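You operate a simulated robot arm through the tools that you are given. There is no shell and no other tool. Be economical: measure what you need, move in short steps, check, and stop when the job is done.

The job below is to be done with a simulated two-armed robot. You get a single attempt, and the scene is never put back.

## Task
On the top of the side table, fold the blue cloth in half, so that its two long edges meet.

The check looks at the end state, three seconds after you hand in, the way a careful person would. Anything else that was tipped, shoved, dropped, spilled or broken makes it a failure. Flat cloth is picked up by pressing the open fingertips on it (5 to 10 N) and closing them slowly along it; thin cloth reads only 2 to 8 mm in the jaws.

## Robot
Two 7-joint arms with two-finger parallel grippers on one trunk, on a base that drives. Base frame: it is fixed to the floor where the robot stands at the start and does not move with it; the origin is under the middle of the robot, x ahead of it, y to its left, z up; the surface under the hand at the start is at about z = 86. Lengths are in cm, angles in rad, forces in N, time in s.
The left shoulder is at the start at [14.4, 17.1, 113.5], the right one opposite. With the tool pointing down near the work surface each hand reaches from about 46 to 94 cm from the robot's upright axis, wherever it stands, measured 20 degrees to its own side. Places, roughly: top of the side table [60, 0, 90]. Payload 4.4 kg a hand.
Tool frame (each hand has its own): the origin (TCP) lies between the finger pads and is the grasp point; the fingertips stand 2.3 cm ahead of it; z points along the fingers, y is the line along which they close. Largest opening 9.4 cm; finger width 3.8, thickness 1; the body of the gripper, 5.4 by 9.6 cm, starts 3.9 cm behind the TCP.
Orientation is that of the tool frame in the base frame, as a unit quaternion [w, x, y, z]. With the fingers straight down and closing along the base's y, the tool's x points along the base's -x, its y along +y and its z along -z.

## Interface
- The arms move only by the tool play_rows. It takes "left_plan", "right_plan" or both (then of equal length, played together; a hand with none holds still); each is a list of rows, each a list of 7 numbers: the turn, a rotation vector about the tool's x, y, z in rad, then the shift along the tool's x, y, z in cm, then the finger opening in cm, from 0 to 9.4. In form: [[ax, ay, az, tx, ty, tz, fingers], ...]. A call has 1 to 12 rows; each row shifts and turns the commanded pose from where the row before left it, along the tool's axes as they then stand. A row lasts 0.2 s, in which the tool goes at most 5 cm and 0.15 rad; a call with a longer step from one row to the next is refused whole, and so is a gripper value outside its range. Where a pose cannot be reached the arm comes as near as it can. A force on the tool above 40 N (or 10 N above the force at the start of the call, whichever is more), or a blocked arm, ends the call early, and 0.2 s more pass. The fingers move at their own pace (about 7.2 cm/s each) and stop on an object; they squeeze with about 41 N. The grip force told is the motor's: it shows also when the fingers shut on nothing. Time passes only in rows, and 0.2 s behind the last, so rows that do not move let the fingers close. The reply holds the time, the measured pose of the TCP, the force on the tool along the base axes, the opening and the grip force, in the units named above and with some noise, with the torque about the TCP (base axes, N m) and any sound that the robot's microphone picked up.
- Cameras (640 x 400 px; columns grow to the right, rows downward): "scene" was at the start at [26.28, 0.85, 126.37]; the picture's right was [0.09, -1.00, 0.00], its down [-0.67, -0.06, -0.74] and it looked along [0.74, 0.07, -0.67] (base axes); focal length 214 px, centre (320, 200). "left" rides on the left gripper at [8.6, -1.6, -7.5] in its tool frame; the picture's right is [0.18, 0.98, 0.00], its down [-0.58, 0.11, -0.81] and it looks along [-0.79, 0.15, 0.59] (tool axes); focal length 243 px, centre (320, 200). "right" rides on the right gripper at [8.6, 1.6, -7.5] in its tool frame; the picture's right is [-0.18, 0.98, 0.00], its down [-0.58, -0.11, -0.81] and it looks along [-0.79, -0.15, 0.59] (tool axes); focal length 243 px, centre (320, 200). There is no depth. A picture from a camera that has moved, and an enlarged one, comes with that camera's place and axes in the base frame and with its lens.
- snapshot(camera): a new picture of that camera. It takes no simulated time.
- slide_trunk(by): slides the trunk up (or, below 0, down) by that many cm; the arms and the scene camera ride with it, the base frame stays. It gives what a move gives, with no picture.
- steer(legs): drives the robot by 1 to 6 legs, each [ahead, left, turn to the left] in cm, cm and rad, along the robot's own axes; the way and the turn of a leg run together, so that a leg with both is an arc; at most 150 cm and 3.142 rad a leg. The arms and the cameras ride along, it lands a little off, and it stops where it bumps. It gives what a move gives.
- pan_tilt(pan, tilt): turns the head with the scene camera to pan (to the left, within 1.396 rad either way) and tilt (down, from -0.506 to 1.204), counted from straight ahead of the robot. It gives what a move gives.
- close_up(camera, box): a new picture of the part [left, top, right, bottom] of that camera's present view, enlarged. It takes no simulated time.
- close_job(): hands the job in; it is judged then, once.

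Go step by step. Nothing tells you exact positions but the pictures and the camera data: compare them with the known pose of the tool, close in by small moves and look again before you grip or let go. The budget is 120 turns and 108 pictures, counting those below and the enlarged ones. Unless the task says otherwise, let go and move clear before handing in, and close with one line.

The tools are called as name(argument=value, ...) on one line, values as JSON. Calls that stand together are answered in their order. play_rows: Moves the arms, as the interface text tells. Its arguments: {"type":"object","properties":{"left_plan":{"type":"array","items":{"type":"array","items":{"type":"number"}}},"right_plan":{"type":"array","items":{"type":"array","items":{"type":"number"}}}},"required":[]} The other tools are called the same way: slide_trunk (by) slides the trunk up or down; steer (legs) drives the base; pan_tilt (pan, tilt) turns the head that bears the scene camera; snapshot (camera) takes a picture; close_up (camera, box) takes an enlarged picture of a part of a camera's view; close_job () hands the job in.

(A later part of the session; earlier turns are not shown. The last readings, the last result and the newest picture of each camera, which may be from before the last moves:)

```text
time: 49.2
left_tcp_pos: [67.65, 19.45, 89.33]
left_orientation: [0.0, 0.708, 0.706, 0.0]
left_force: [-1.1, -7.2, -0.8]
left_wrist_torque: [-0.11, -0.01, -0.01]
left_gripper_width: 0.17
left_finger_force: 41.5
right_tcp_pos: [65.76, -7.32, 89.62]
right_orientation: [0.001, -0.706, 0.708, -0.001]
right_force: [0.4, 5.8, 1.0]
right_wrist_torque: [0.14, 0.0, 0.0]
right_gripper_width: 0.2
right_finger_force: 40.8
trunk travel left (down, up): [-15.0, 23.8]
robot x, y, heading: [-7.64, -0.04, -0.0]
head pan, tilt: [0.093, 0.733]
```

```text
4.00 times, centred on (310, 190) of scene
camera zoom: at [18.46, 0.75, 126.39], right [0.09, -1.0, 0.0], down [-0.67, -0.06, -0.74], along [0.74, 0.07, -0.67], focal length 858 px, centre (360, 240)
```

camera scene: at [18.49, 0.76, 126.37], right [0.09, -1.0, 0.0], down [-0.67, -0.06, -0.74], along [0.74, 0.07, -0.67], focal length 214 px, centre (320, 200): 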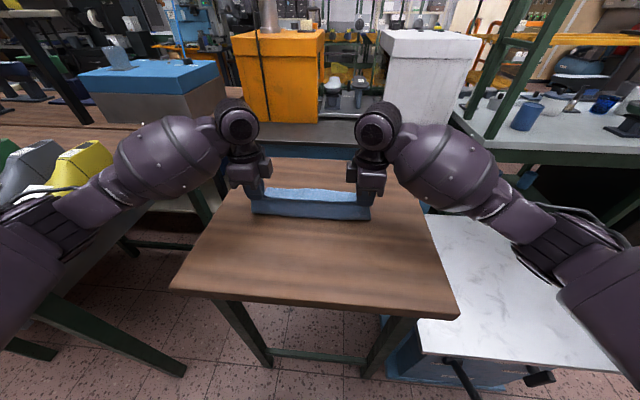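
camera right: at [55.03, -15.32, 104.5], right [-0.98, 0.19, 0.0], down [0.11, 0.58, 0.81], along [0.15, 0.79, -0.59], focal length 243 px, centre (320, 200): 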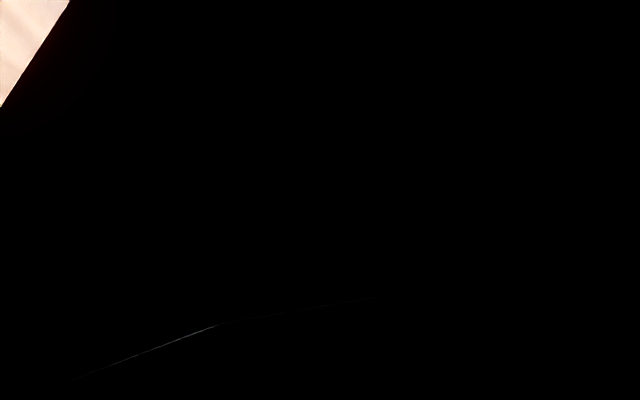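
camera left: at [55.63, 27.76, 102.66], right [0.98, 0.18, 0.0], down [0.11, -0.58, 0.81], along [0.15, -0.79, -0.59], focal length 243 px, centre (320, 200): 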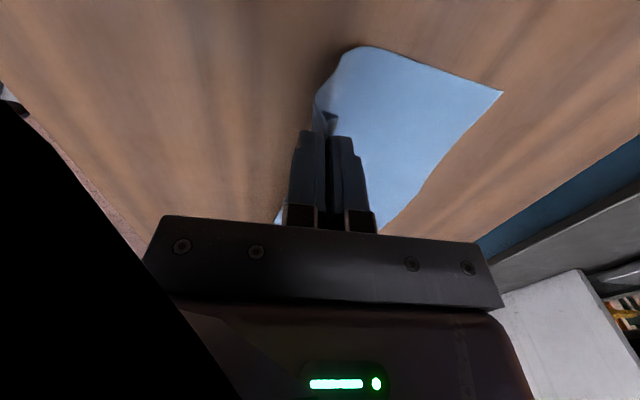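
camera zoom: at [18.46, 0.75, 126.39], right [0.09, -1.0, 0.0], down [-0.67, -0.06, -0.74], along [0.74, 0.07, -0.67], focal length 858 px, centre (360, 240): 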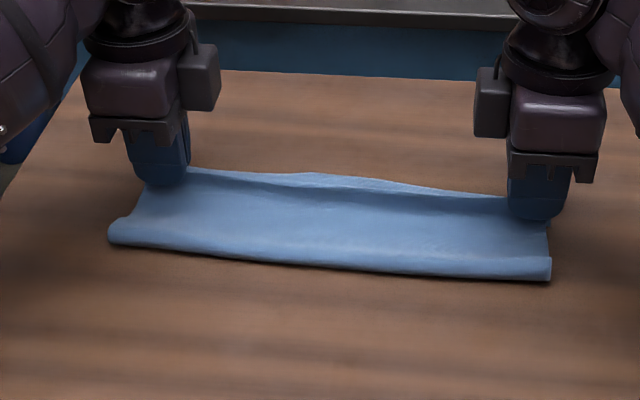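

The edge is straight now, and the pinches are about 2–2.5 cm inside the bottom edge, matching the cloth held in the jaws plus tail. I'll lower, release gently and clear.

play_rows(left_plan=[[0, 0, 0, -0.1, 0, 0.3, 0], [0, 0, 0, -0.1, 0, 0.2, 0], [0, 0, 0, 0, 0, 0, 0], [0, 0, 0, 0, 0, 0, 0.6], [0, 0, 0, 0, 0, 0, 1.2], [0, 0, 0, 0, 0, 0, 1.8], [0, 0, 0, 0, 0, 0, 2.4], [0, 0, 0, 0, 0, 0, 3.0], [0, 0, 0, 0, 0, -1, 3.0], [0, 0, 0, 0, 0, -2, 3.0], [0, 0, 0, 0, 0, -3, 3], [0, 0, 0, 0, 0, -4, 3]], right_plan=[[0, 0, 0, -0.1, 0, 0.3, 0], [0, 0, 0, -0.1, 0, 0.2, 0], [0, 0, 0, 0, 0, 0, 0], [0, 0, 0, 0, 0, 0, 0.6], [0, 0, 0, 0, 0, 0, 1.2], [0, 0, 0, 0, 0, 0, 1.8], [0, 0, 0, 0, 0, 0, 2.4], [0, 0, 0, 0, 0, 0, 3.0], [0, 0, 0, 0, 0, -1, 3.0], [0, 0, 0, 0, 0, -2, 3.0], [0, 0, 0, 0, 0, -3, 3], [0, 0, 0, 0, 0, -4, 3]])

close_up(camera="left", box=[120, 20, 440, 220])

close_up(camera="right", box=[200, 20, 520, 220])

close_up(camera="scene", box=[230, 140, 390, 240])

```text
time: 51.9
left_tcp_pos: [67.63, 19.5, 99.14]
left_orientation: [0.001, 0.708, 0.706, 0.001]
left_force: [0.3, -0.2, 0.2]
left_wrist_torque: [-0.01, 0.0, 0.0]
left_gripper_width: 3.01
left_finger_force: 0.0
right_tcp_pos: [65.71, -7.06, 99.06]
right_orientation: [0.001, -0.706, 0.708, -0.001]
right_force: [-0.6, 0.6, 1.4]
right_wrist_torque: [0.03, -0.02, -0.01]
right_gripper_width: 2.99
right_finger_force: 0.0
trunk travel left (down, up): [-15.0, 23.8]
robot x, y, heading: [-7.74, -0.19, -0.004]
head pan, tilt: [0.093, 0.733]
```

```text
2.00 times, centred on (280, 120) of left
camera zoom: at [65.96, 28.2, 106.42], right [0.98, 0.18, 0.0], down [0.1, -0.58, 0.81], along [0.15, -0.79, -0.59], focal length 485 px, centre (400, 360)
```

zoom: 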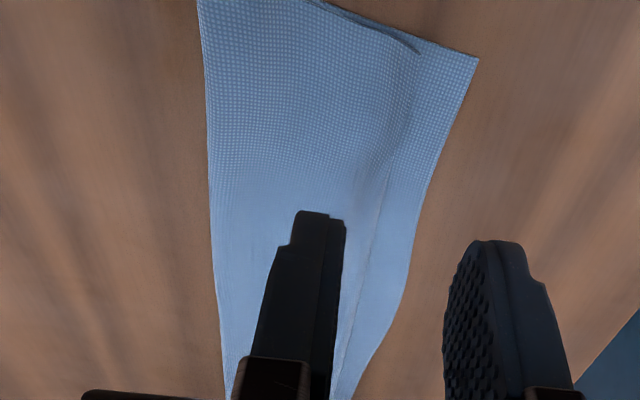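

```text
2.00 times, centred on (360, 120) of right
camera zoom: at [64.06, -15.79, 106.51], right [-0.98, 0.19, 0.0], down [0.11, 0.58, 0.81], along [0.15, 0.79, -0.59], focal length 485 px, centre (240, 360)
```

zoom: 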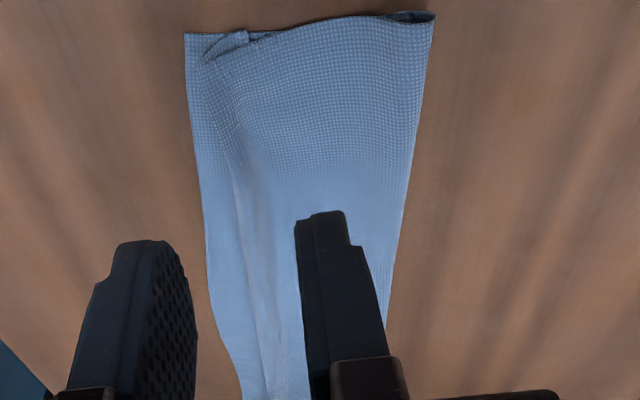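

```text
4.00 times, centred on (310, 190) of scene
camera zoom: at [18.3, 0.74, 126.45], right [0.09, -1.0, 0.0], down [-0.67, -0.06, -0.74], along [0.74, 0.07, -0.67], focal length 858 px, centre (360, 240)
```

zoom: 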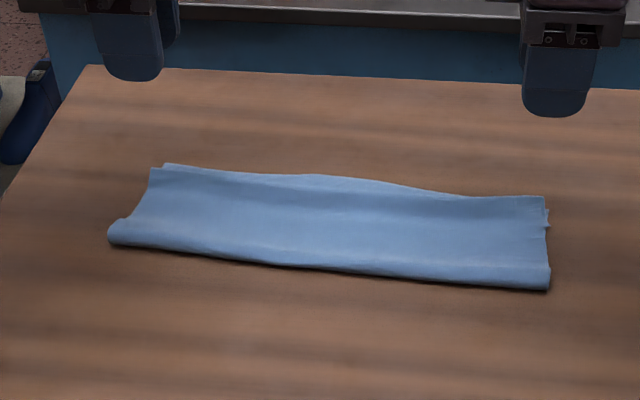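

Much flatter now. I'll move the hands outward to see the two ends precisely.

play_rows(left_plan=[[0, 0, 0, 4, 0, 0, 1.5], [0, 0, 0, 4, 0, 0, 0], [0, 0, 0, 0, 0, 0, 0]], right_plan=[[0, 0, 0, 4, 0, 0, 1.5], [0, 0, 0, 4, 0, 0, 0], [0, 0, 0, 0, 0, 0, 0]])

close_up(camera="left", box=[200, 50, 392, 170])

close_up(camera="right", box=[260, 50, 452, 170])

close_up(camera="scene", box=[250, 160, 378, 240])

```text
time: 52.6
left_tcp_pos: [67.71, 27.65, 98.53]
left_orientation: [0.0, 0.709, 0.706, 0.0]
left_force: [-0.1, -1.0, -0.6]
left_wrist_torque: [0.0, -0.03, 0.03]
left_gripper_width: 0.0
left_finger_force: 41.2
right_tcp_pos: [65.98, -14.74, 99.09]
right_orientation: [0.0, -0.706, 0.708, 0.001]
right_force: [0.5, -0.2, 0.0]
right_wrist_torque: [-0.02, 0.02, 0.0]
right_gripper_width: 0.0
right_finger_force: 40.8
trunk travel left (down, up): [-15.0, 23.8]
robot x, y, heading: [-7.94, 0.25, -0.004]
head pan, tilt: [0.093, 0.733]
```

```text
3.33 times, centred on (296, 110) of left
camera zoom: at [66.09, 36.27, 105.9], right [0.98, 0.18, 0.0], down [0.11, -0.58, 0.81], along [0.15, -0.79, -0.59], focal length 809 px, centre (400, 500)
```

zoom: 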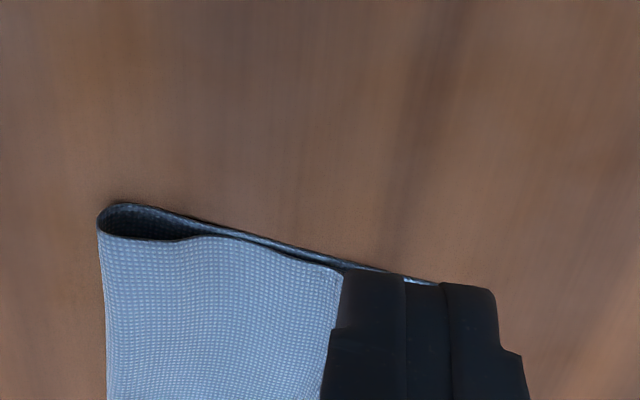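

```text
3.33 times, centred on (356, 110) of right
camera zoom: at [64.44, -23.48, 106.45], right [-0.98, 0.19, 0.0], down [0.11, 0.58, 0.81], along [0.15, 0.79, -0.59], focal length 809 px, centre (200, 500)
```

zoom: 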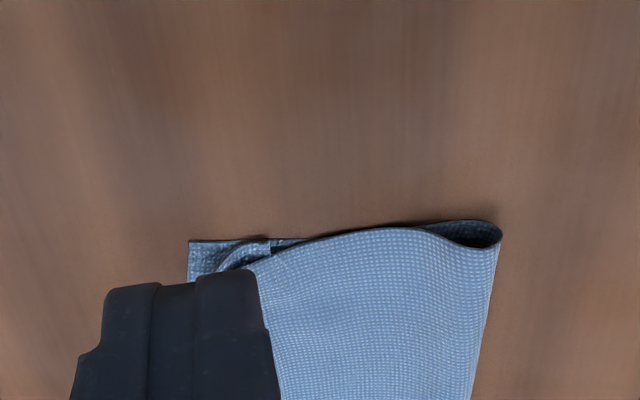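

```text
5.00 times, centred on (314, 200) of scene
camera zoom: at [18.5, 0.76, 126.36], right [0.09, -1.0, 0.0], down [-0.67, -0.06, -0.74], along [0.74, 0.07, -0.67], focal length 1072 px, centre (350, 200)
```

zoom: 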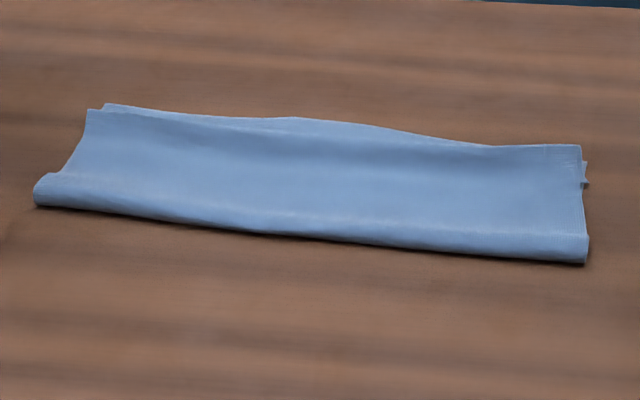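

The fingers hide the corners, so I'll shift the hands toward the robot by 5 cm for a clear view of both corners.

play_rows(left_plan=[[0, 0, 0, 0, -3, 0, 0], [0, 0, 0, 0, -3, 0, 0], [0, 0, 0, 0, 0, 0, 0]], right_plan=[[0, 0, 0, 0, 3, 0, 0], [0, 0, 0, 0, 3, 0, 0], [0, 0, 0, 0, 0, 0, 0]])

close_up(camera="left", box=[270, 40, 462, 160])

close_up(camera="right", box=[178, 40, 370, 160])

```text
time: 53.5
left_tcp_pos: [61.56, 27.8, 98.8]
left_orientation: [0.001, 0.708, 0.706, 0.0]
left_force: [0.0, -0.5, -0.3]
left_wrist_torque: [-0.03, -0.01, 0.01]
left_gripper_width: 0.0
left_finger_force: 41.4
right_tcp_pos: [59.68, -14.88, 99.09]
right_orientation: [-0.001, -0.705, 0.709, 0.001]
right_force: [0.3, 0.3, 0.0]
right_wrist_torque: [-0.06, 0.0, -0.02]
right_gripper_width: 0.0
right_finger_force: 40.8
trunk travel left (down, up): [-15.0, 23.8]
robot x, y, heading: [-7.41, 0.22, -0.003]
head pan, tilt: [0.093, 0.733]
```

```text
3.33 times, centred on (366, 100) of left
camera zoom: at [60.02, 36.43, 106.17], right [0.98, 0.18, 0.0], down [0.11, -0.58, 0.81], along [0.15, -0.79, -0.59], focal length 809 px, centre (167, 533)
```

zoom: 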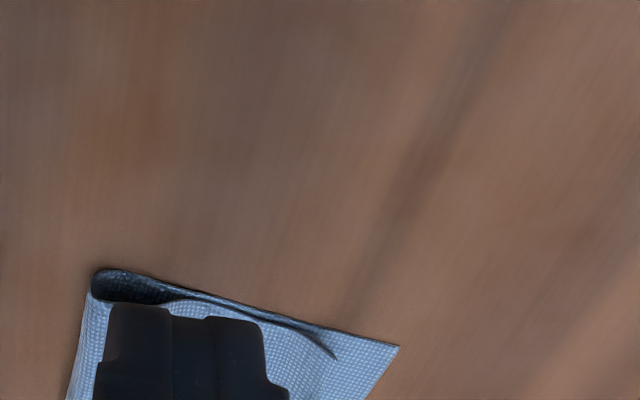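

```text
3.33 times, centred on (274, 100) of right
camera zoom: at [58.11, -23.63, 106.46], right [-0.98, 0.19, 0.0], down [0.11, 0.58, 0.81], along [0.15, 0.79, -0.59], focal length 809 px, centre (473, 533)
```

zoom: 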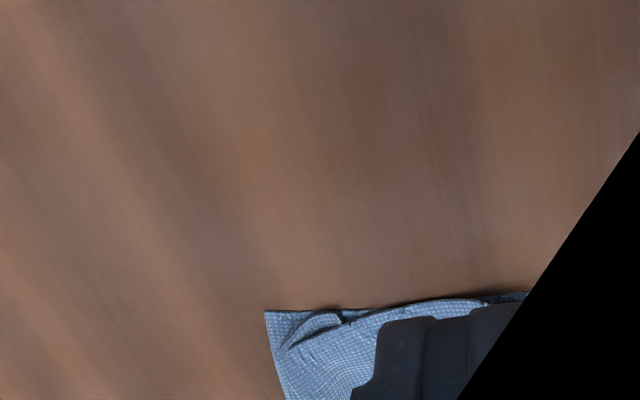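

The left top edge is about 2 cm short with a slight upturned lip, the right is nearly aligned, and the crease still has a puffy loop. I'll press the crease loops straight down with closed fingers at both ends.

play_rows(left_plan=[[0, 0, 0, -4.4, -0.56, 0, 0], [0, 0, 0, -4.4, 0, 0, 0], [0, 0, 0, 0, 0, 4, 0], [0, 0, 0, 0, 0, 3.5, 0], [0, 0, 0, 0, 0, 1.2, 0], [0, 0, 0, 0, 0, 0.5, 0], [0, 0, 0, 0, 0, 0.5, 0], [0, 0, 0, 0, 0, 0.3, 0], [0, 0, 0, 0, 0, 0.2, 0], [0, 0, 0, 0, 0, 0, 0]], right_plan=[[0, 0, 0, -4.4, 0.48, 0, 0], [0, 0, 0, -4.4, 0, 0, 0], [0, 0, 0, 0, 0, 4, 0], [0, 0, 0, 0, 0, 3.5, 0], [0, 0, 0, 0, 0, 1.2, 0], [0, 0, 0, 0, 0, 0.5, 0], [0, 0, 0, 0, 0, 0.5, 0], [0, 0, 0, 0, 0, 0.3, 0], [0, 0, 0, 0, 0, 0.2, 0], [0, 0, 0, 0, 0, 0, 0]])

close_up(camera="scene", box=[250, 160, 378, 240])

```text
time: 55.6
left_tcp_pos: [61.24, 18.77, 88.84]
left_orientation: [0.0, 0.708, 0.706, 0.0]
left_force: [0.5, 0.3, 0.6]
left_wrist_torque: [-0.01, -0.02, 0.02]
left_gripper_width: 0.0
left_finger_force: 40.9
right_tcp_pos: [59.22, -6.25, 88.8]
right_orientation: [0.0, -0.706, 0.708, 0.0]
right_force: [0.9, -0.3, 0.8]
right_wrist_torque: [0.0, -0.01, -0.01]
right_gripper_width: 0.0
right_finger_force: 40.7
trunk travel left (down, up): [-15.0, 23.8]
robot x, y, heading: [-7.58, -0.02, -0.004]
head pan, tilt: [0.093, 0.733]
```

```text
5.00 times, centred on (314, 200) of scene
camera zoom: at [18.48, 0.76, 126.37], right [0.09, -1.0, 0.0], down [-0.67, -0.06, -0.74], along [0.74, 0.07, -0.67], focal length 1072 px, centre (350, 200)
```

zoom: 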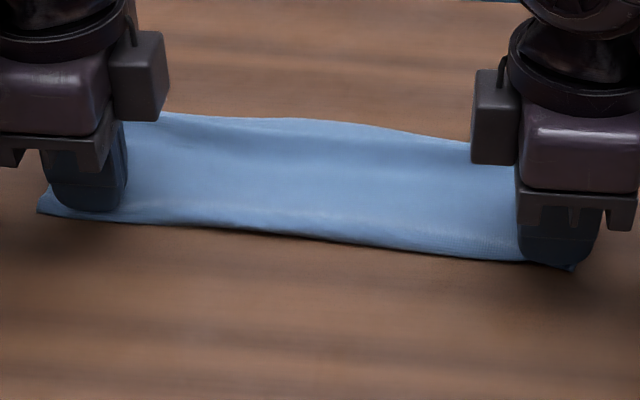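

The loops are crushing down. I'll press a little further to light contact, then lift and look.

play_rows(left_plan=[[0, 0, 0, 0, 0, 0.2, 0], [0, 0, 0, 0, 0, 0.1, 0], [0, 0, 0, 0, 0, 0, 0], [0, 0, 0, 0, 0, 0, 0], [0, 0, 0, 0, 0, -1, 0], [0, 0, 0, 0, 0, -3, 0], [0, 0, 0, 0, 0, -4, 0], [0, 0, 0, 4, 0, -2, 0], [0, 0, 0, 4, 0, 0, 0], [0, 0, 0, 0, 0, 0, 0]], right_plan=[[0, 0, 0, 0, 0, 0.2, 0], [0, 0, 0, 0, 0, 0.1, 0], [0, 0, 0, 0, 0, 0, 0], [0, 0, 0, 0, 0, 0, 0], [0, 0, 0, 0, 0, -1, 0], [0, 0, 0, 0, 0, -3, 0], [0, 0, 0, 0, 0, -4, 0], [0, 0, 0, 4, 0, -2, 0], [0, 0, 0, 4, 0, 0, 0], [0, 0, 0, 0, 0, 0, 0]])

close_up(camera="scene", box=[250, 160, 378, 240])

close_up(camera="left", box=[240, 60, 432, 180])

close_up(camera="right", box=[208, 60, 400, 180])

```text
time: 57.9
left_tcp_pos: [60.97, 26.46, 98.63]
left_orientation: [0.0, 0.708, 0.706, 0.0]
left_force: [0.6, 0.3, 0.0]
left_wrist_torque: [-0.01, 0.02, 0.0]
left_gripper_width: 0.01
left_finger_force: 41.0
right_tcp_pos: [59.21, -14.77, 98.38]
right_orientation: [-0.001, -0.705, 0.709, 0.001]
right_force: [0.6, -0.3, -0.3]
right_wrist_torque: [0.04, 0.0, -0.03]
right_gripper_width: 0.0
right_finger_force: 41.3
trunk travel left (down, up): [-15.0, 23.8]
robot x, y, heading: [-7.92, -0.25, -0.004]
head pan, tilt: [0.093, 0.733]
```

```text
5.00 times, centred on (314, 200) of scene
camera zoom: at [18.51, 0.76, 126.36], right [0.09, -1.0, 0.0], down [-0.67, -0.06, -0.74], along [0.74, 0.07, -0.67], focal length 1072 px, centre (350, 200)
```

zoom: 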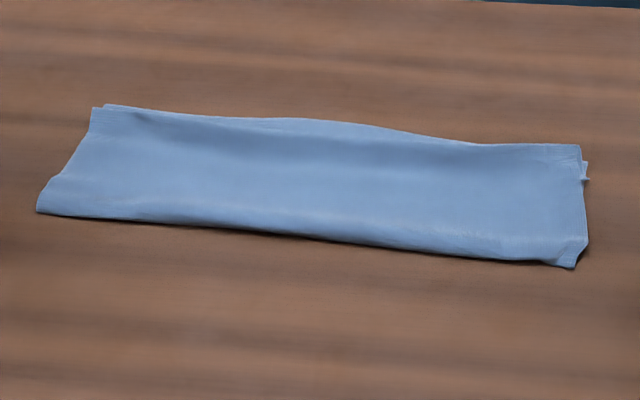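

```text
3.33 times, centred on (336, 120) of left
camera zoom: at [59.3, 35.12, 105.95], right [0.98, 0.18, 0.0], down [0.11, -0.58, 0.81], along [0.14, -0.79, -0.59], focal length 809 px, centre (267, 467)
```

zoom: 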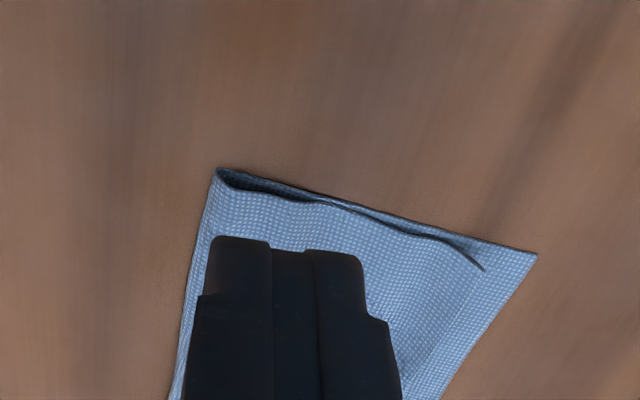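

```text
3.33 times, centred on (304, 120) of right
camera zoom: at [57.64, -23.48, 105.78], right [-0.98, 0.19, 0.0], down [0.11, 0.58, 0.81], along [0.15, 0.79, -0.59], focal length 809 px, centre (373, 467)
```

zoom: 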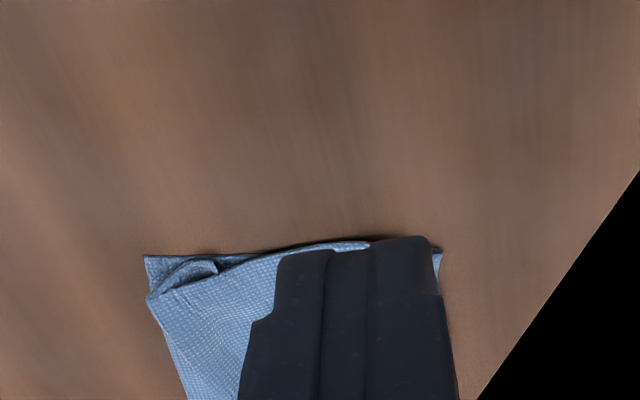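

The crease is flatter. Lengths suggest the gripped tails got tucked under the top edge at both ends because I lowered while moving outward. I'll regrip the edge crowns, lift, and lower again while moving inward so the tails trail outward.

play_rows(left_plan=[[0, 0, 0, -2.4, 2.4, 0, 1], [0, 0, 0, -2.4, 2.4, 0, 2], [0, 0, 0, -2.4, 2.4, 0, 3], [0, 0, 0, 0, 0, 4, 3], [0, 0, 0, 0, 0, 3.6, 3], [0, 0, 0, 0, 0, 0, 3]], right_plan=[[0, 0, 0, -2.7, -2.7, 0, 1], [0, 0, 0, -2.7, -2.7, 0, 2], [0, 0, 0, -2.7, -2.6, 0, 3], [0, 0, 0, 0, 0, 4, 3], [0, 0, 0, 0, 0, 3.4, 3], [0, 0, 0, 0, 0, 0, 3]])

close_up(camera="left", box=[180, 50, 436, 210])

close_up(camera="right", box=[220, 50, 476, 210])

```text
time: 59.2
left_tcp_pos: [68.07, 19.47, 91.43]
left_orientation: [0.001, 0.708, 0.706, 0.0]
left_force: [1.0, 0.2, -0.3]
left_wrist_torque: [-0.02, 0.0, -0.01]
left_gripper_width: 3.0
left_finger_force: 0.0
right_tcp_pos: [67.41, -6.41, 91.38]
right_orientation: [0.0, -0.706, 0.708, -0.001]
right_force: [0.5, -0.4, 1.1]
right_wrist_torque: [-0.01, -0.03, 0.01]
right_gripper_width: 2.99
right_finger_force: 0.1
trunk travel left (down, up): [-15.0, 23.8]
robot x, y, heading: [-7.42, 0.58, -0.005]
head pan, tilt: [0.093, 0.733]
```

```text
2.50 times, centred on (308, 130) of left
camera zoom: at [66.37, 28.13, 98.82], right [0.98, 0.18, 0.0], down [0.11, -0.58, 0.81], along [0.15, -0.79, -0.59], focal length 606 px, centre (350, 375)
```

zoom: 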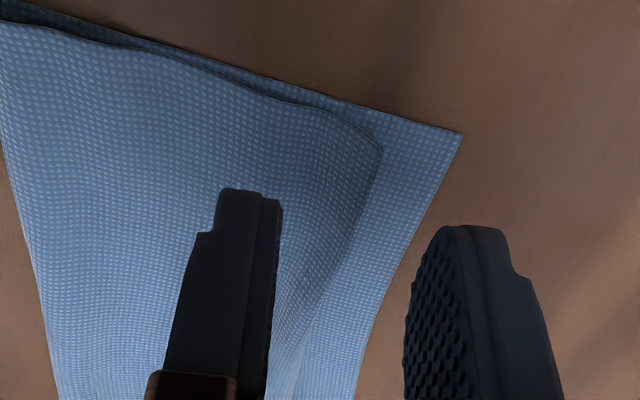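

```text
2.50 times, centred on (348, 130) of right
camera zoom: at [65.75, -15.07, 98.74], right [-0.98, 0.19, 0.0], down [0.11, 0.58, 0.81], along [0.15, 0.79, -0.59], focal length 606 px, centre (250, 375)
```

zoom: 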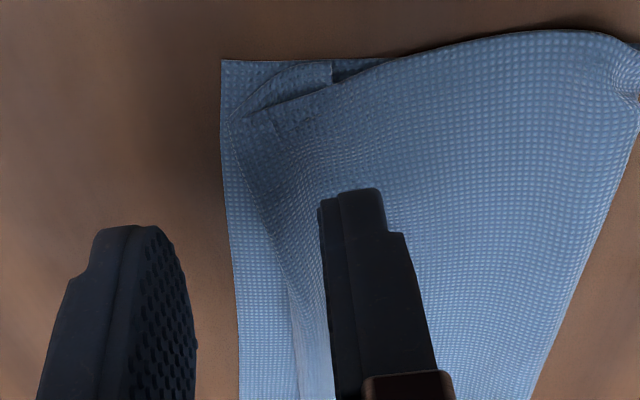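

The tuck is confirmed on the right, where the tail is visible under the crown. I'll descend to just above the bottom layer and pinch the crowns.

play_rows(left_plan=[[0, 0, 0, 0, 0, 1, 3], [0, 0, 0, 0, 0, 1, 3], [0, 0, 0, 0, 0, 0.65, 3], [0, 0, 0, 0, 0, 0, 3], [0, 0, 0, 0, 0, 0, 2.5], [0, 0, 0, 0, 0, 0, 2], [0, 0, 0, 0, 0, 0, 1.5], [0, 0, 0, 0, 0, 0, 1], [0, 0, 0, 0, 0, 0, 0.5], [0, 0, 0, 0, 0, 0, 0], [0, 0, 0, 0, 0, 0, 0], [0, 0, 0, 0, 0, 0, 0]], right_plan=[[0, 0, 0, 0, 0.3, 1, 3], [0, 0, 0, 0, 0, 1, 3], [0, 0, 0, 0, 0, 0.4, 3], [0, 0, 0, 0, 0, 0, 3], [0, 0, 0, 0, 0, 0, 2.5], [0, 0, 0, 0, 0, 0, 2], [0, 0, 0, 0, 0, 0, 1.5], [0, 0, 0, 0, 0, 0, 1], [0, 0, 0, 0, 0, 0, 0.5], [0, 0, 0, 0, 0, 0, 0], [0, 0, 0, 0, 0, 0, 0], [0, 0, 0, 0, 0, 0, 0]])

play_rows(left_plan=[[0, 0, 0, 0, -0.2, -0.7, 0], [0, 0, 0, 0, -0.2, -0.8, 0], [0, 0, 0, 0, -0.2, -0.8, 0], [0, 0, 0, 0, -0.2, -0.8, 0], [0, 0, 0, 0, 0, 0, 0]], right_plan=[[0, 0, 0, 0, 0.2, -0.7, 0], [0, 0, 0, 0, 0.2, -0.8, 0], [0, 0, 0, 0, 0.2, -0.8, 0], [0, 0, 0, 0, 0.2, -0.8, 0], [0, 0, 0, 0, 0, 0, 0]])

close_up(camera="left", box=[180, 50, 436, 210])

close_up(camera="right", box=[220, 50, 476, 210])

```text
time: 61.9
left_tcp_pos: [68.18, 19.57, 88.42]
left_orientation: [0.002, 0.708, 0.706, 0.001]
left_force: [1.6, -0.7, 19.1]
left_wrist_torque: [0.03, 0.06, 0.04]
left_gripper_width: 0.21
left_finger_force: 41.6
right_tcp_pos: [66.92, -6.25, 88.86]
right_orientation: [0.001, -0.705, 0.709, -0.001]
right_force: [0.0, 0.7, -0.1]
right_wrist_torque: [0.02, -0.01, 0.02]
right_gripper_width: 0.2
right_finger_force: 40.8
trunk travel left (down, up): [-15.0, 23.8]
robot x, y, heading: [-8.17, 0.1, -0.004]
head pan, tilt: [0.093, 0.733]
```

```text
time: 63.0
left_tcp_pos: [67.61, 19.33, 91.22]
left_orientation: [-0.001, 0.708, 0.706, 0.0]
left_force: [-0.2, 1.8, -0.3]
left_wrist_torque: [-0.02, 0.01, 0.01]
left_gripper_width: 0.23
left_finger_force: 41.0
right_tcp_pos: [66.33, -6.27, 91.86]
right_orientation: [0.0, -0.705, 0.709, -0.001]
right_force: [-0.3, 0.1, -0.2]
right_wrist_torque: [-0.03, 0.01, 0.02]
right_gripper_width: 0.16
right_finger_force: 40.8
trunk travel left (down, up): [-15.0, 23.8]
robot x, y, heading: [-7.93, 0.02, -0.002]
head pan, tilt: [0.093, 0.733]
```

```text
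2.50 times, centred on (308, 130) of left
camera zoom: at [65.96, 28.16, 98.62], right [0.98, 0.18, 0.0], down [0.11, -0.58, 0.81], along [0.15, -0.79, -0.59], focal length 606 px, centre (350, 375)
```

zoom: 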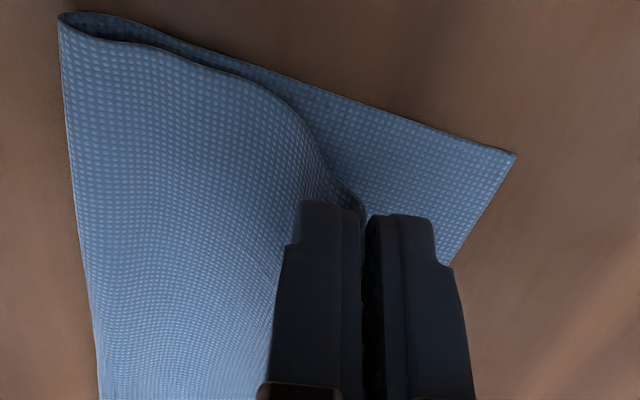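

```text
2.50 times, centred on (348, 130) of right
camera zoom: at [64.78, -14.91, 99.26], right [-0.98, 0.19, 0.0], down [0.11, 0.58, 0.81], along [0.15, 0.79, -0.59], focal length 606 px, centre (250, 375)
```

zoom: 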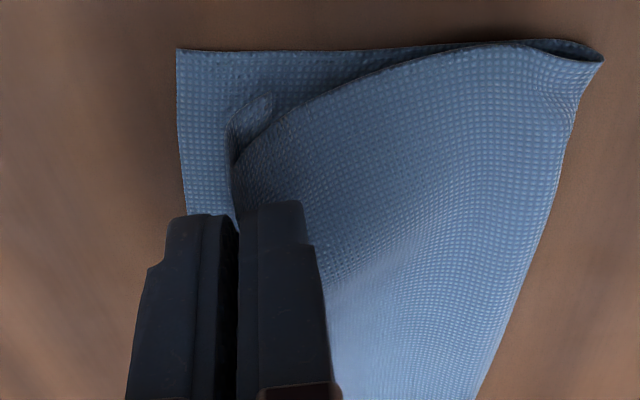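

The left edge is now right in the jaws; on the right a 1.3 cm tail hangs down. I'll go out past the target and lower while moving inward so the tail trails outward.

play_rows(left_plan=[[0, 0, 0, 0, 0.8, 0, 0], [0, 0, 0, 0, 0.8, 0, 0], [0, 0, 0, 0, 0.8, 0, 0], [0, 0, 0, 0, 0.7, 0, 0], [0, 0, 0, 0, -0.1, 0.6, 0], [0, 0, 0, 0, -0.1, 0.6, 0], [0, 0, 0, 0, -0.2, 0.5, 0], [0, 0, 0, 0, -0.2, 0.4, 0], [0, 0, 0, 0, 0, 0, 0], [0, 0, 0, 0, 0, 0, 0]], right_plan=[[0, 0, 0, 0, -0.7, 0, 0], [0, 0, 0, 0, -0.7, 0, 0], [0, 0, 0, 0, 0, 0.6, 0], [0, 0, 0, 0, 0, 0.6, 0], [0, 0, 0, 0, 0.4, 0.3, 0], [0, 0, 0, 0, 0.4, 0.3, 0], [0, 0, 0, 0, 0.4, 0.3, 0], [0, 0, 0, 0, 0.4, 0.3, 0], [0, 0, 0, 0, 0.1, 0.2, 0], [0, 0, 0, 0, 0, 0, 0]])

close_up(camera="left", box=[180, 50, 436, 210])

close_up(camera="right", box=[220, 50, 476, 210])

```text
time: 65.2
left_tcp_pos: [70.01, 19.46, 89.22]
left_orientation: [-0.001, 0.708, 0.706, 0.0]
left_force: [0.1, -0.4, 0.4]
left_wrist_torque: [0.01, -0.03, 0.02]
left_gripper_width: 0.18
left_finger_force: 40.9
right_tcp_pos: [65.85, -6.18, 89.29]
right_orientation: [0.001, -0.706, 0.708, -0.001]
right_force: [-0.1, 0.3, 4.6]
right_wrist_torque: [-0.03, -0.01, 0.01]
right_gripper_width: 0.18
right_finger_force: 40.8
trunk travel left (down, up): [-15.0, 23.8]
robot x, y, heading: [-7.96, 0.42, -0.005]
head pan, tilt: [0.093, 0.733]
```

```text
2.50 times, centred on (308, 130) of left
camera zoom: at [68.34, 28.2, 96.55], right [0.98, 0.18, 0.0], down [0.11, -0.58, 0.81], along [0.15, -0.79, -0.59], focal length 606 px, centre (350, 375)
```

zoom: 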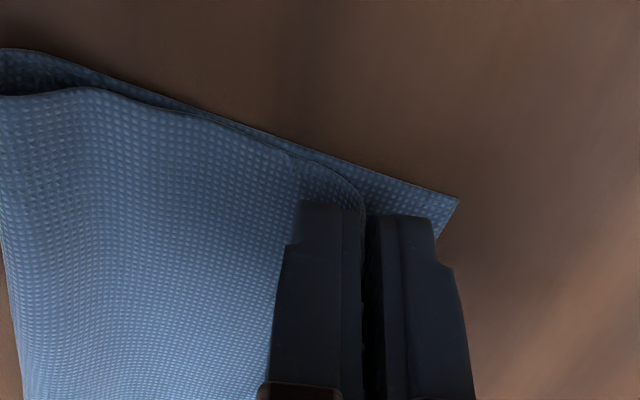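

```text
2.50 times, centred on (348, 130) of right
camera zoom: at [64.25, -14.85, 96.64], right [-0.98, 0.19, 0.0], down [0.11, 0.58, 0.81], along [0.15, 0.79, -0.59], focal length 606 px, centre (250, 375)
```

zoom: 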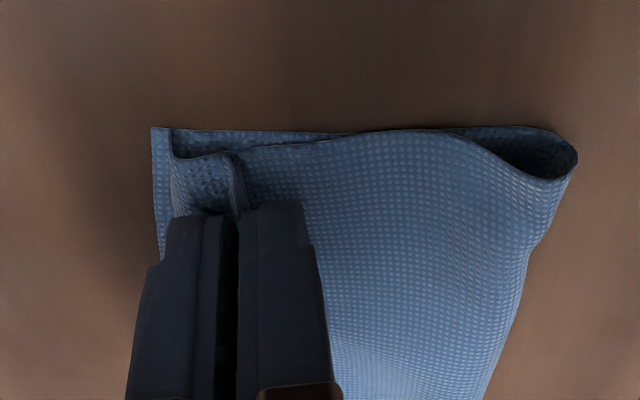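

The right tail now trails outward, ending within about 0.5 cm of the bottom edge. I'll nudge the left out 0.4 cm, then open gently and lift both.

play_rows(left_plan=[[0, 0, 0, 0, 0.4, 0.2, 0], [0, 0, 0, 0, 0, 0, 0], [0, 0, 0, 0, 0, 0, 0.5], [0, 0, 0, 0, 0, 0, 1.0], [0, 0, 0, 0, 0, 0, 1.5], [0, 0, 0, 0, 0, 0, 2.0], [0, 0, 0, 0, 0, -1, 2.2], [0, 0, 0, 0, 0, -2, 2.5], [0, 0, 0, 0, 0, -4, 3], [0, 0, 0, 4, 0, -3, 3], [0, 0, 0, 4, -2, 0, 2], [0, 0, 0, 0, -4, 0, 1]], right_plan=[[0, 0, 0, 0, 0, -0.1, 0], [0, 0, 0, 0, 0, 0, 0], [0, 0, 0, 0, 0, 0, 0.5], [0, 0, 0, 0, 0, 0, 1.0], [0, 0, 0, 0, 0, 0, 1.5], [0, 0, 0, 0, 0, 0, 2.0], [0, 0, 0, 0, 0, -1, 2.2], [0, 0, 0, 0, 0, -2, 2.5], [0, 0, 0, 0, 0, -4, 3], [0, 0, 0, 4, 0, -3, 3], [0, 0, 0, 4, 2, 0, 2], [0, 0, 0, 0, 3, 0, 1]])

close_up(camera="left", box=[240, 60, 432, 180])

close_up(camera="right", box=[208, 60, 400, 180])

close_up(camera="scene", box=[250, 160, 378, 240])

```text
time: 67.8
left_tcp_pos: [64.49, 27.96, 99.35]
left_orientation: [0.001, 0.708, 0.706, 0.001]
left_force: [-0.3, 0.2, 0.6]
left_wrist_torque: [-0.02, 0.01, -0.02]
left_gripper_width: 0.97
left_finger_force: 0.1
right_tcp_pos: [60.66, -13.91, 99.48]
right_orientation: [0.001, -0.706, 0.708, -0.001]
right_force: [-0.4, -0.5, 0.4]
right_wrist_torque: [-0.01, -0.04, -0.01]
right_gripper_width: 1.01
right_finger_force: 0.0
trunk travel left (down, up): [-15.0, 23.8]
robot x, y, heading: [-7.78, 0.06, -0.004]
head pan, tilt: [0.093, 0.733]
```

```text
3.33 times, centred on (336, 120) of left
camera zoom: at [62.87, 36.53, 106.78], right [0.98, 0.18, 0.0], down [0.11, -0.58, 0.81], along [0.15, -0.79, -0.59], focal length 809 px, centre (267, 467)
```

zoom: 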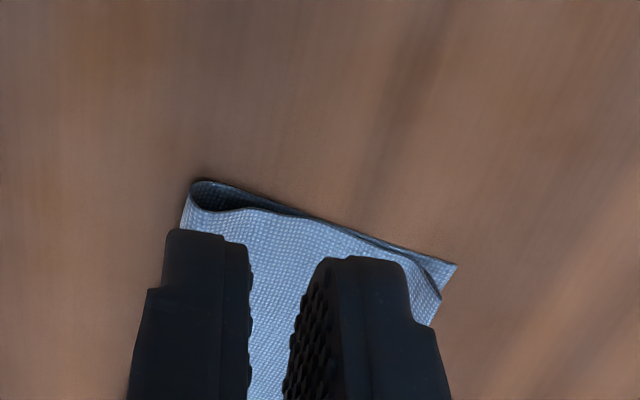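

```text
3.33 times, centred on (304, 120) of right
camera zoom: at [58.96, -22.65, 106.86], right [-0.98, 0.19, 0.0], down [0.11, 0.58, 0.81], along [0.15, 0.79, -0.59], focal length 809 px, centre (373, 467)
```

zoom: 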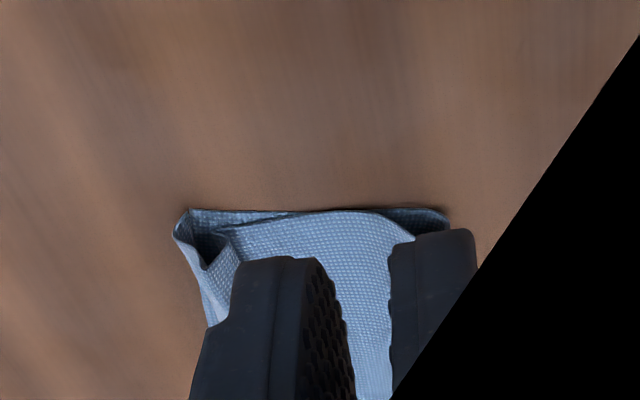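

```text
5.00 times, centred on (314, 200) of scene
camera zoom: at [18.36, 0.79, 126.42], right [0.09, -1.0, 0.0], down [-0.67, -0.06, -0.74], along [0.74, 0.07, -0.67], focal length 1072 px, centre (350, 200)
```

zoom: 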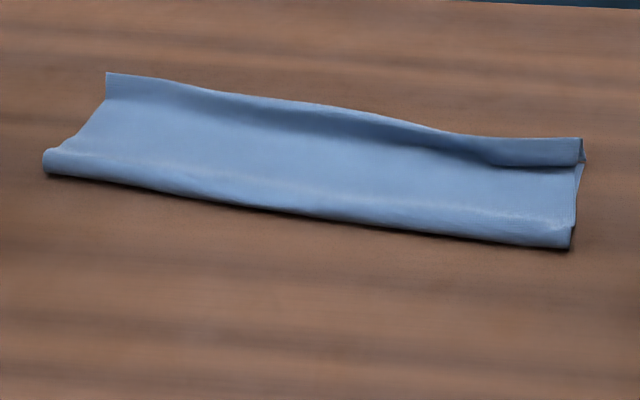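

The top edge now meets the bottom edge within about 0.5 cm at both ends, with small standing lips and a puffy crease. I'll press the crease loop flat at both ends first.

play_rows(left_plan=[[0, 0, 0, -4.5, -1.0, 0, 0], [0, 0, 0, -4.46, 0, 0, 0], [0, 0, 0, 0, 0, 4, 0], [0, 0, 0, 0, 0, 4, 0], [0, 0, 0, 0, 0, 1.3, 0], [0, 0, 0, 0, 0, 0.5, 0], [0, 0, 0, 0, 0, 0.5, 0], [0, 0, 0, 0, 0, 0.3, 0], [0, 0, 0, 0, 0, 0.15, 0], [0, 0, 0, 0, 0, 0.1, 0], [0, 0, 0, 0, 0, 0, 0], [0, 0, 0, 0, 0, 0, 0]], right_plan=[[0, 0, 0, -4.2, 0.4, 0, 0], [0, 0, 0, -4.2, 0, 0, 0], [0, 0, 0, 0, 0, 4, 0], [0, 0, 0, 0, 0, 4, 0], [0, 0, 0, 0, 0, 1.3, 0], [0, 0, 0, 0, 0, 0.5, 0], [0, 0, 0, 0, 0, 0.5, 0], [0, 0, 0, 0, 0, 0.3, 0], [0, 0, 0, 0, 0, 0.15, 0], [0, 0, 0, 0, 0, 0.1, 0], [0, 0, 0, 0, 0, 0, 0], [0, 0, 0, 0, 0, 0, 0]])

play_rows(left_plan=[[0, 0, 0, 0, 0, -1, 0], [0, 0, 0, 0, 0, -2, 0], [0, 0, 0, 4, 0.5, 0, 0], [0, 0, 0, 2, 0.3, 0, 0]], right_plan=[[0, 0, 0, 0, 0, -1, 0], [0, 0, 0, 0, 0, -2, 0], [0, 0, 0, 4, 0, -2, 0], [0, 0, 0, 4, 0, -2, 0]])

close_up(camera="scene", box=[250, 160, 378, 240])

```text
time: 70.5
left_tcp_pos: [63.4, 18.57, 88.45]
left_orientation: [0.003, 0.708, 0.706, 0.002]
left_force: [0.6, 5.8, 26.9]
left_wrist_torque: [0.03, -0.06, -0.03]
left_gripper_width: 0.0
left_finger_force: 41.2
right_tcp_pos: [60.45, -5.9, 88.83]
right_orientation: [0.001, -0.706, 0.708, -0.001]
right_force: [1.6, -0.6, -1.2]
right_wrist_torque: [0.01, -0.02, -0.02]
right_gripper_width: 0.02
right_finger_force: 41.3
trunk travel left (down, up): [-15.0, 23.8]
robot x, y, heading: [-7.83, 0.21, 0.001]
head pan, tilt: [0.093, 0.733]
```

```text
time: 71.5
left_tcp_pos: [64.16, 24.39, 91.05]
left_orientation: [0.0, 0.709, 0.705, 0.0]
left_force: [-0.1, 0.2, 0.4]
left_wrist_torque: [0.02, -0.03, -0.04]
left_gripper_width: 0.01
left_finger_force: 41.0
right_tcp_pos: [60.16, -13.94, 95.51]
right_orientation: [0.0, -0.706, 0.708, 0.0]
right_force: [0.2, -0.6, 0.0]
right_wrist_torque: [0.0, -0.02, -0.02]
right_gripper_width: 0.0
right_finger_force: 40.9
trunk travel left (down, up): [-15.0, 23.8]
robot x, y, heading: [-7.51, 0.12, -0.0]
head pan, tilt: [0.093, 0.733]
```

```text
5.00 times, centred on (314, 200) of scene
camera zoom: at [18.42, 0.7, 126.39], right [0.09, -1.0, 0.0], down [-0.67, -0.06, -0.74], along [0.74, 0.07, -0.67], focal length 1072 px, centre (350, 200)
```

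zoom: 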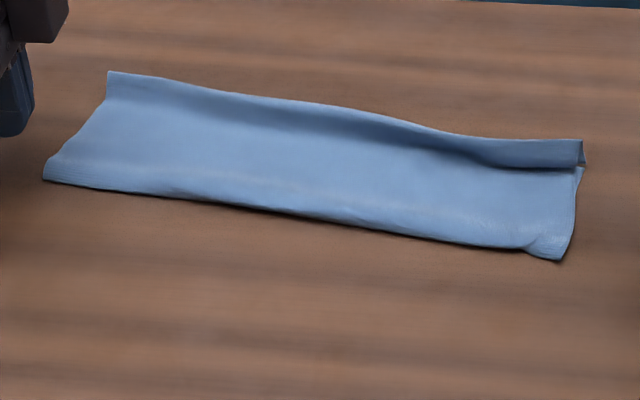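

The ends are flatter now. I'll press two mid points of the crease with the left hand only.

play_rows(left_plan=[[0, 0, 0, -3.47, -0.57, 0, 0], [0, 0, 0, -3.47, -0.57, 0, 0], [0, 0, 0, -3.47, -0.57, 0, 0], [0, 0, 0, -3.47, -0.57, 0, 0], [0, 0, 0, 0, 0, 1.2, 0], [0, 0, 0, 0, 0, 0.6, 0], [0, 0, 0, 0, 0, 0.4, 0], [0, 0, 0, 0, 0, 0.2, 0], [0, 0, 0, 0, 0, 0, 0], [0, 0, 0, 0, 0, -1.2, 0], [0, 0, 0, 0, 0, -1.2, 0]])

play_rows(left_plan=[[0, 0, 0, -3, -0.5, 0, 0], [0, 0, 0, -3, -0.5, 0, 0], [0, 0, 0, -2.4, -0.4, 0, 0], [0, 0, 0, 0, 0, 1.2, 0], [0, 0, 0, 0, 0, 0.6, 0], [0, 0, 0, 0, 0, 0.4, 0], [0, 0, 0, 0, 0, 0.2, 0], [0, 0, 0, 0, 0, 0, 0], [0, 0, 0, 0, 0, -1.2, 0], [0, 0, 0, 0, 0, -4, 0], [0, 0, 0, 0, 0, -4, 0]])

play_rows(left_plan=[[0, 0, 0, 4.5, 0, 0, 0], [0, 0, 0, 4.5, 0, 0, 0], [0, 0, 0, 4.5, 0, 0, 0], [0, 0, 0, 4.5, 0, 0, 0], [0, 0, 0, 4.5, 0, 0, 0], [0, 0, 0, 4, 0, 0, 0], [0, 0, 0, 0, 0, 0, 0]])

close_up(camera="scene", box=[250, 160, 378, 240])

close_up(camera="left", box=[240, 60, 496, 220])

```text
time: 73.8
left_tcp_pos: [61.98, 10.67, 91.09]
left_orientation: [0.0, 0.708, 0.706, 0.0]
left_force: [0.1, -0.4, -0.8]
left_wrist_torque: [-0.01, -0.02, 0.0]
left_gripper_width: 0.0
left_finger_force: 41.0
right_tcp_pos: [60.27, -13.86, 95.42]
right_orientation: [0.0, -0.706, 0.708, 0.0]
right_force: [-0.5, 0.0, 0.0]
right_wrist_torque: [-0.02, -0.01, 0.0]
right_gripper_width: 0.01
right_finger_force: 40.9
trunk travel left (down, up): [-15.0, 23.8]
robot x, y, heading: [-7.88, 0.09, -0.002]
head pan, tilt: [0.093, 0.733]
```

```text
time: 76.2
left_tcp_pos: [60.34, 2.09, 98.02]
left_orientation: [0.0, 0.708, 0.706, 0.001]
left_force: [-0.2, 1.2, -0.5]
left_wrist_torque: [0.02, -0.01, 0.0]
left_gripper_width: 0.0
left_finger_force: 41.5
right_tcp_pos: [60.18, -13.78, 95.51]
right_orientation: [0.0, -0.706, 0.709, -0.001]
right_force: [-1.2, -0.4, -0.4]
right_wrist_torque: [0.0, -0.05, 0.01]
right_gripper_width: 0.0
right_finger_force: 41.3
trunk travel left (down, up): [-15.0, 23.8]
robot x, y, heading: [-7.74, -0.21, 0.0]
head pan, tilt: [0.093, 0.733]
```

```text
time: 77.8
left_tcp_pos: [61.02, 28.69, 97.59]
left_orientation: [0.0, 0.708, 0.706, 0.0]
left_force: [0.6, -0.1, 0.0]
left_wrist_torque: [0.0, 0.01, 0.0]
left_gripper_width: 0.0
left_finger_force: 40.9
right_tcp_pos: [60.18, -13.84, 95.53]
right_orientation: [0.0, -0.705, 0.709, -0.001]
right_force: [-0.2, -0.1, 0.5]
right_wrist_torque: [-0.02, 0.03, 0.0]
right_gripper_width: 0.0
right_finger_force: 40.5
trunk travel left (down, up): [-15.0, 23.8]
robot x, y, heading: [-7.89, -0.22, -0.009]
head pan, tilt: [0.093, 0.733]
```

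```text
5.00 times, centred on (314, 200) of scene
camera zoom: at [18.5, 0.73, 126.36], right [0.09, -1.0, 0.0], down [-0.67, -0.06, -0.74], along [0.74, 0.07, -0.67], focal length 1072 px, centre (350, 200)
```

zoom: 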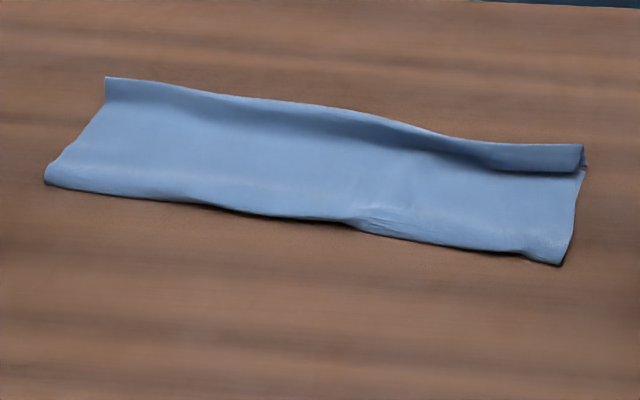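

```text
2.50 times, centred on (368, 140) of left
camera zoom: at [59.28, 37.36, 105.06], right [0.98, 0.18, 0.0], down [0.11, -0.58, 0.81], along [0.14, -0.79, -0.59], focal length 606 px, centre (200, 350)
```

zoom: 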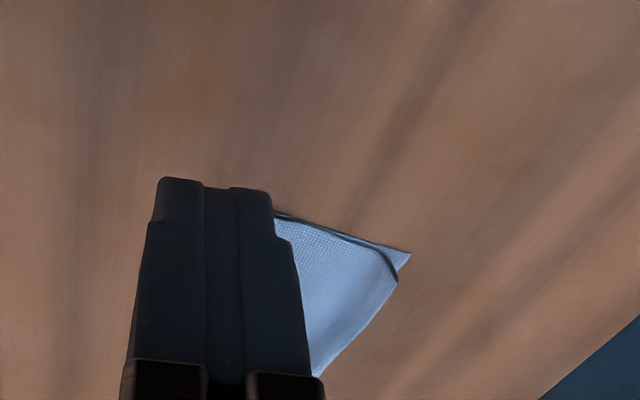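

Only the standing lips remain. I'll push the left lip outward-down with a small sweep and press the right hump straight down.

play_rows(left_plan=[[0, 0, 0, -3.4, 2.67, 0, 0], [0, 0, 0, -3.4, 2.67, 0, 0], [0, 0, 0, -3.4, 2.67, 0, 0], [0, 0, 0, 0, 0, 4, 0], [0, 0, 0, 0, 0, 3.5, 0], [0, 0, 0, 0, 0.5, 0.4, 0], [0, 0, 0, 0, 0.5, 0.3, 0], [0, 0, 0, 0, 0.5, 0.3, 0], [0, 0, 0, 0, 0.4, 0.2, 0], [0, 0, 0, 0, 0, 0.2, 0], [0, 0, 0, 0, 0, 0, 0], [0, 0, 0, 0, 0, -1.5, 0]], right_plan=[[0, 0, 0, -2.6, -2.13, 0, 0], [0, 0, 0, -2.6, -2.13, 0, 0], [0, 0, 0, -2.6, -2.13, 0, 0], [0, 0, 0, 0, 0, 3, 0], [0, 0, 0, 0, 0, 2.4, 0], [0, 0, 0, 0, 0, 0.4, 0], [0, 0, 0, 0, 0, 0.4, 0], [0, 0, 0, 0, 0, 0.3, 0], [0, 0, 0, 0, 0, 0.2, 0], [0, 0, 0, 0, 0, 0.1, 0], [0, 0, 0, 0, 0, 0, 0], [0, 0, 0, 0, 0, -1.5, 0]])

play_rows(left_plan=[[0, 0, 0, 0, 0, -4, 0], [0, 0, 0, 0, 0, -4, 0], [0, 0, 0, 4, -2, 0, 0], [0, 0, 0, 4, -2.9, 0, 0], [0, 0, 0, 0, -3, 0, 0]], right_plan=[[0, 0, 0, 0, 0, -4, 0], [0, 0, 0, 0, 0, -4, 0], [0, 0, 0, 4, 2, 0, 0], [0, 0, 0, 4, 2.9, 0, 0], [0, 0, 0, 0, 0, 0, 0]])

close_up(camera="scene", box=[250, 160, 378, 240])

close_up(camera="left", box=[240, 60, 496, 220])

close_up(camera="right", box=[144, 60, 400, 220])

```text
time: 80.5
left_tcp_pos: [70.59, 18.54, 90.8]
left_orientation: [0.0, 0.708, 0.706, 0.001]
left_force: [0.2, -0.5, 0.4]
left_wrist_torque: [-0.01, -0.03, 0.01]
left_gripper_width: 0.0
left_finger_force: 40.6
right_tcp_pos: [67.0, -5.93, 90.31]
right_orientation: [0.001, -0.706, 0.708, -0.001]
right_force: [-0.5, 0.1, 0.4]
right_wrist_torque: [-0.03, -0.04, 0.0]
right_gripper_width: 0.0
right_finger_force: 41.0
trunk travel left (down, up): [-15.0, 23.8]
robot x, y, heading: [-7.74, 0.16, -0.004]
head pan, tilt: [0.093, 0.733]
```

```text
time: 81.7
left_tcp_pos: [62.76, 26.97, 98.5]
left_orientation: [-0.001, 0.708, 0.706, -0.001]
left_force: [-0.9, 0.5, 0.8]
left_wrist_torque: [-0.02, 0.0, 0.02]
left_gripper_width: 0.01
left_finger_force: 40.5
right_tcp_pos: [62.07, -13.86, 97.91]
right_orientation: [0.0, -0.706, 0.708, 0.0]
right_force: [-0.4, -0.4, 0.1]
right_wrist_torque: [0.03, 0.02, 0.02]
right_gripper_width: 0.01
right_finger_force: 41.6
trunk travel left (down, up): [-15.0, 23.8]
robot x, y, heading: [-7.24, 0.12, 0.002]
head pan, tilt: [0.093, 0.733]
```

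```text
5.00 times, centred on (314, 200) of scene
camera zoom: at [18.51, 0.8, 126.36], right [0.09, -1.0, 0.0], down [-0.67, -0.06, -0.74], along [0.74, 0.07, -0.67], focal length 1072 px, centre (350, 200)
```

zoom: 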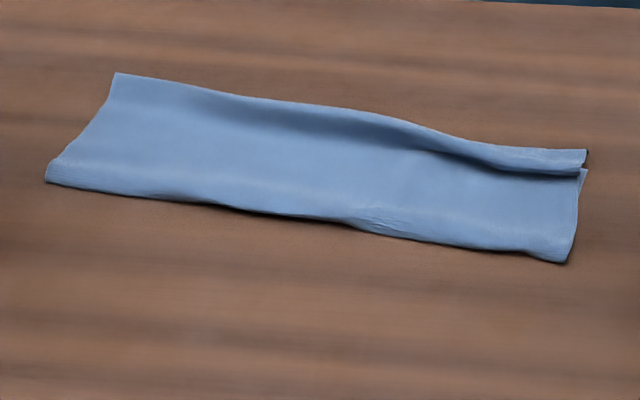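

```text
2.50 times, centred on (368, 140) of left
camera zoom: at [61.03, 35.6, 105.9], right [0.98, 0.18, 0.0], down [0.11, -0.58, 0.81], along [0.14, -0.79, -0.59], focal length 606 px, centre (200, 350)
```

zoom: 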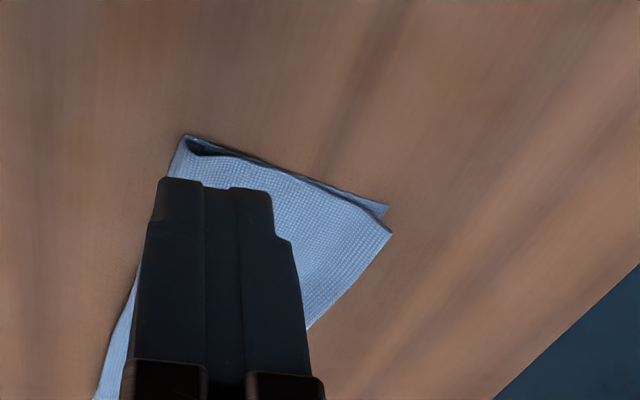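

```text
2.50 times, centred on (272, 140) of right
camera zoom: at [60.41, -22.65, 105.27], right [-0.98, 0.19, 0.0], down [0.11, 0.58, 0.81], along [0.15, 0.79, -0.59], focal length 606 px, centre (440, 350)
```

zoom: 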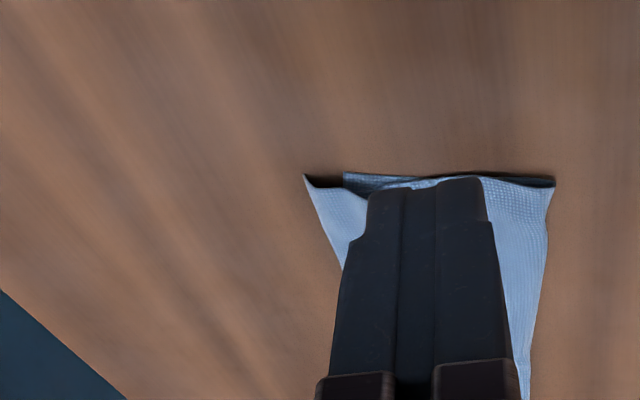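

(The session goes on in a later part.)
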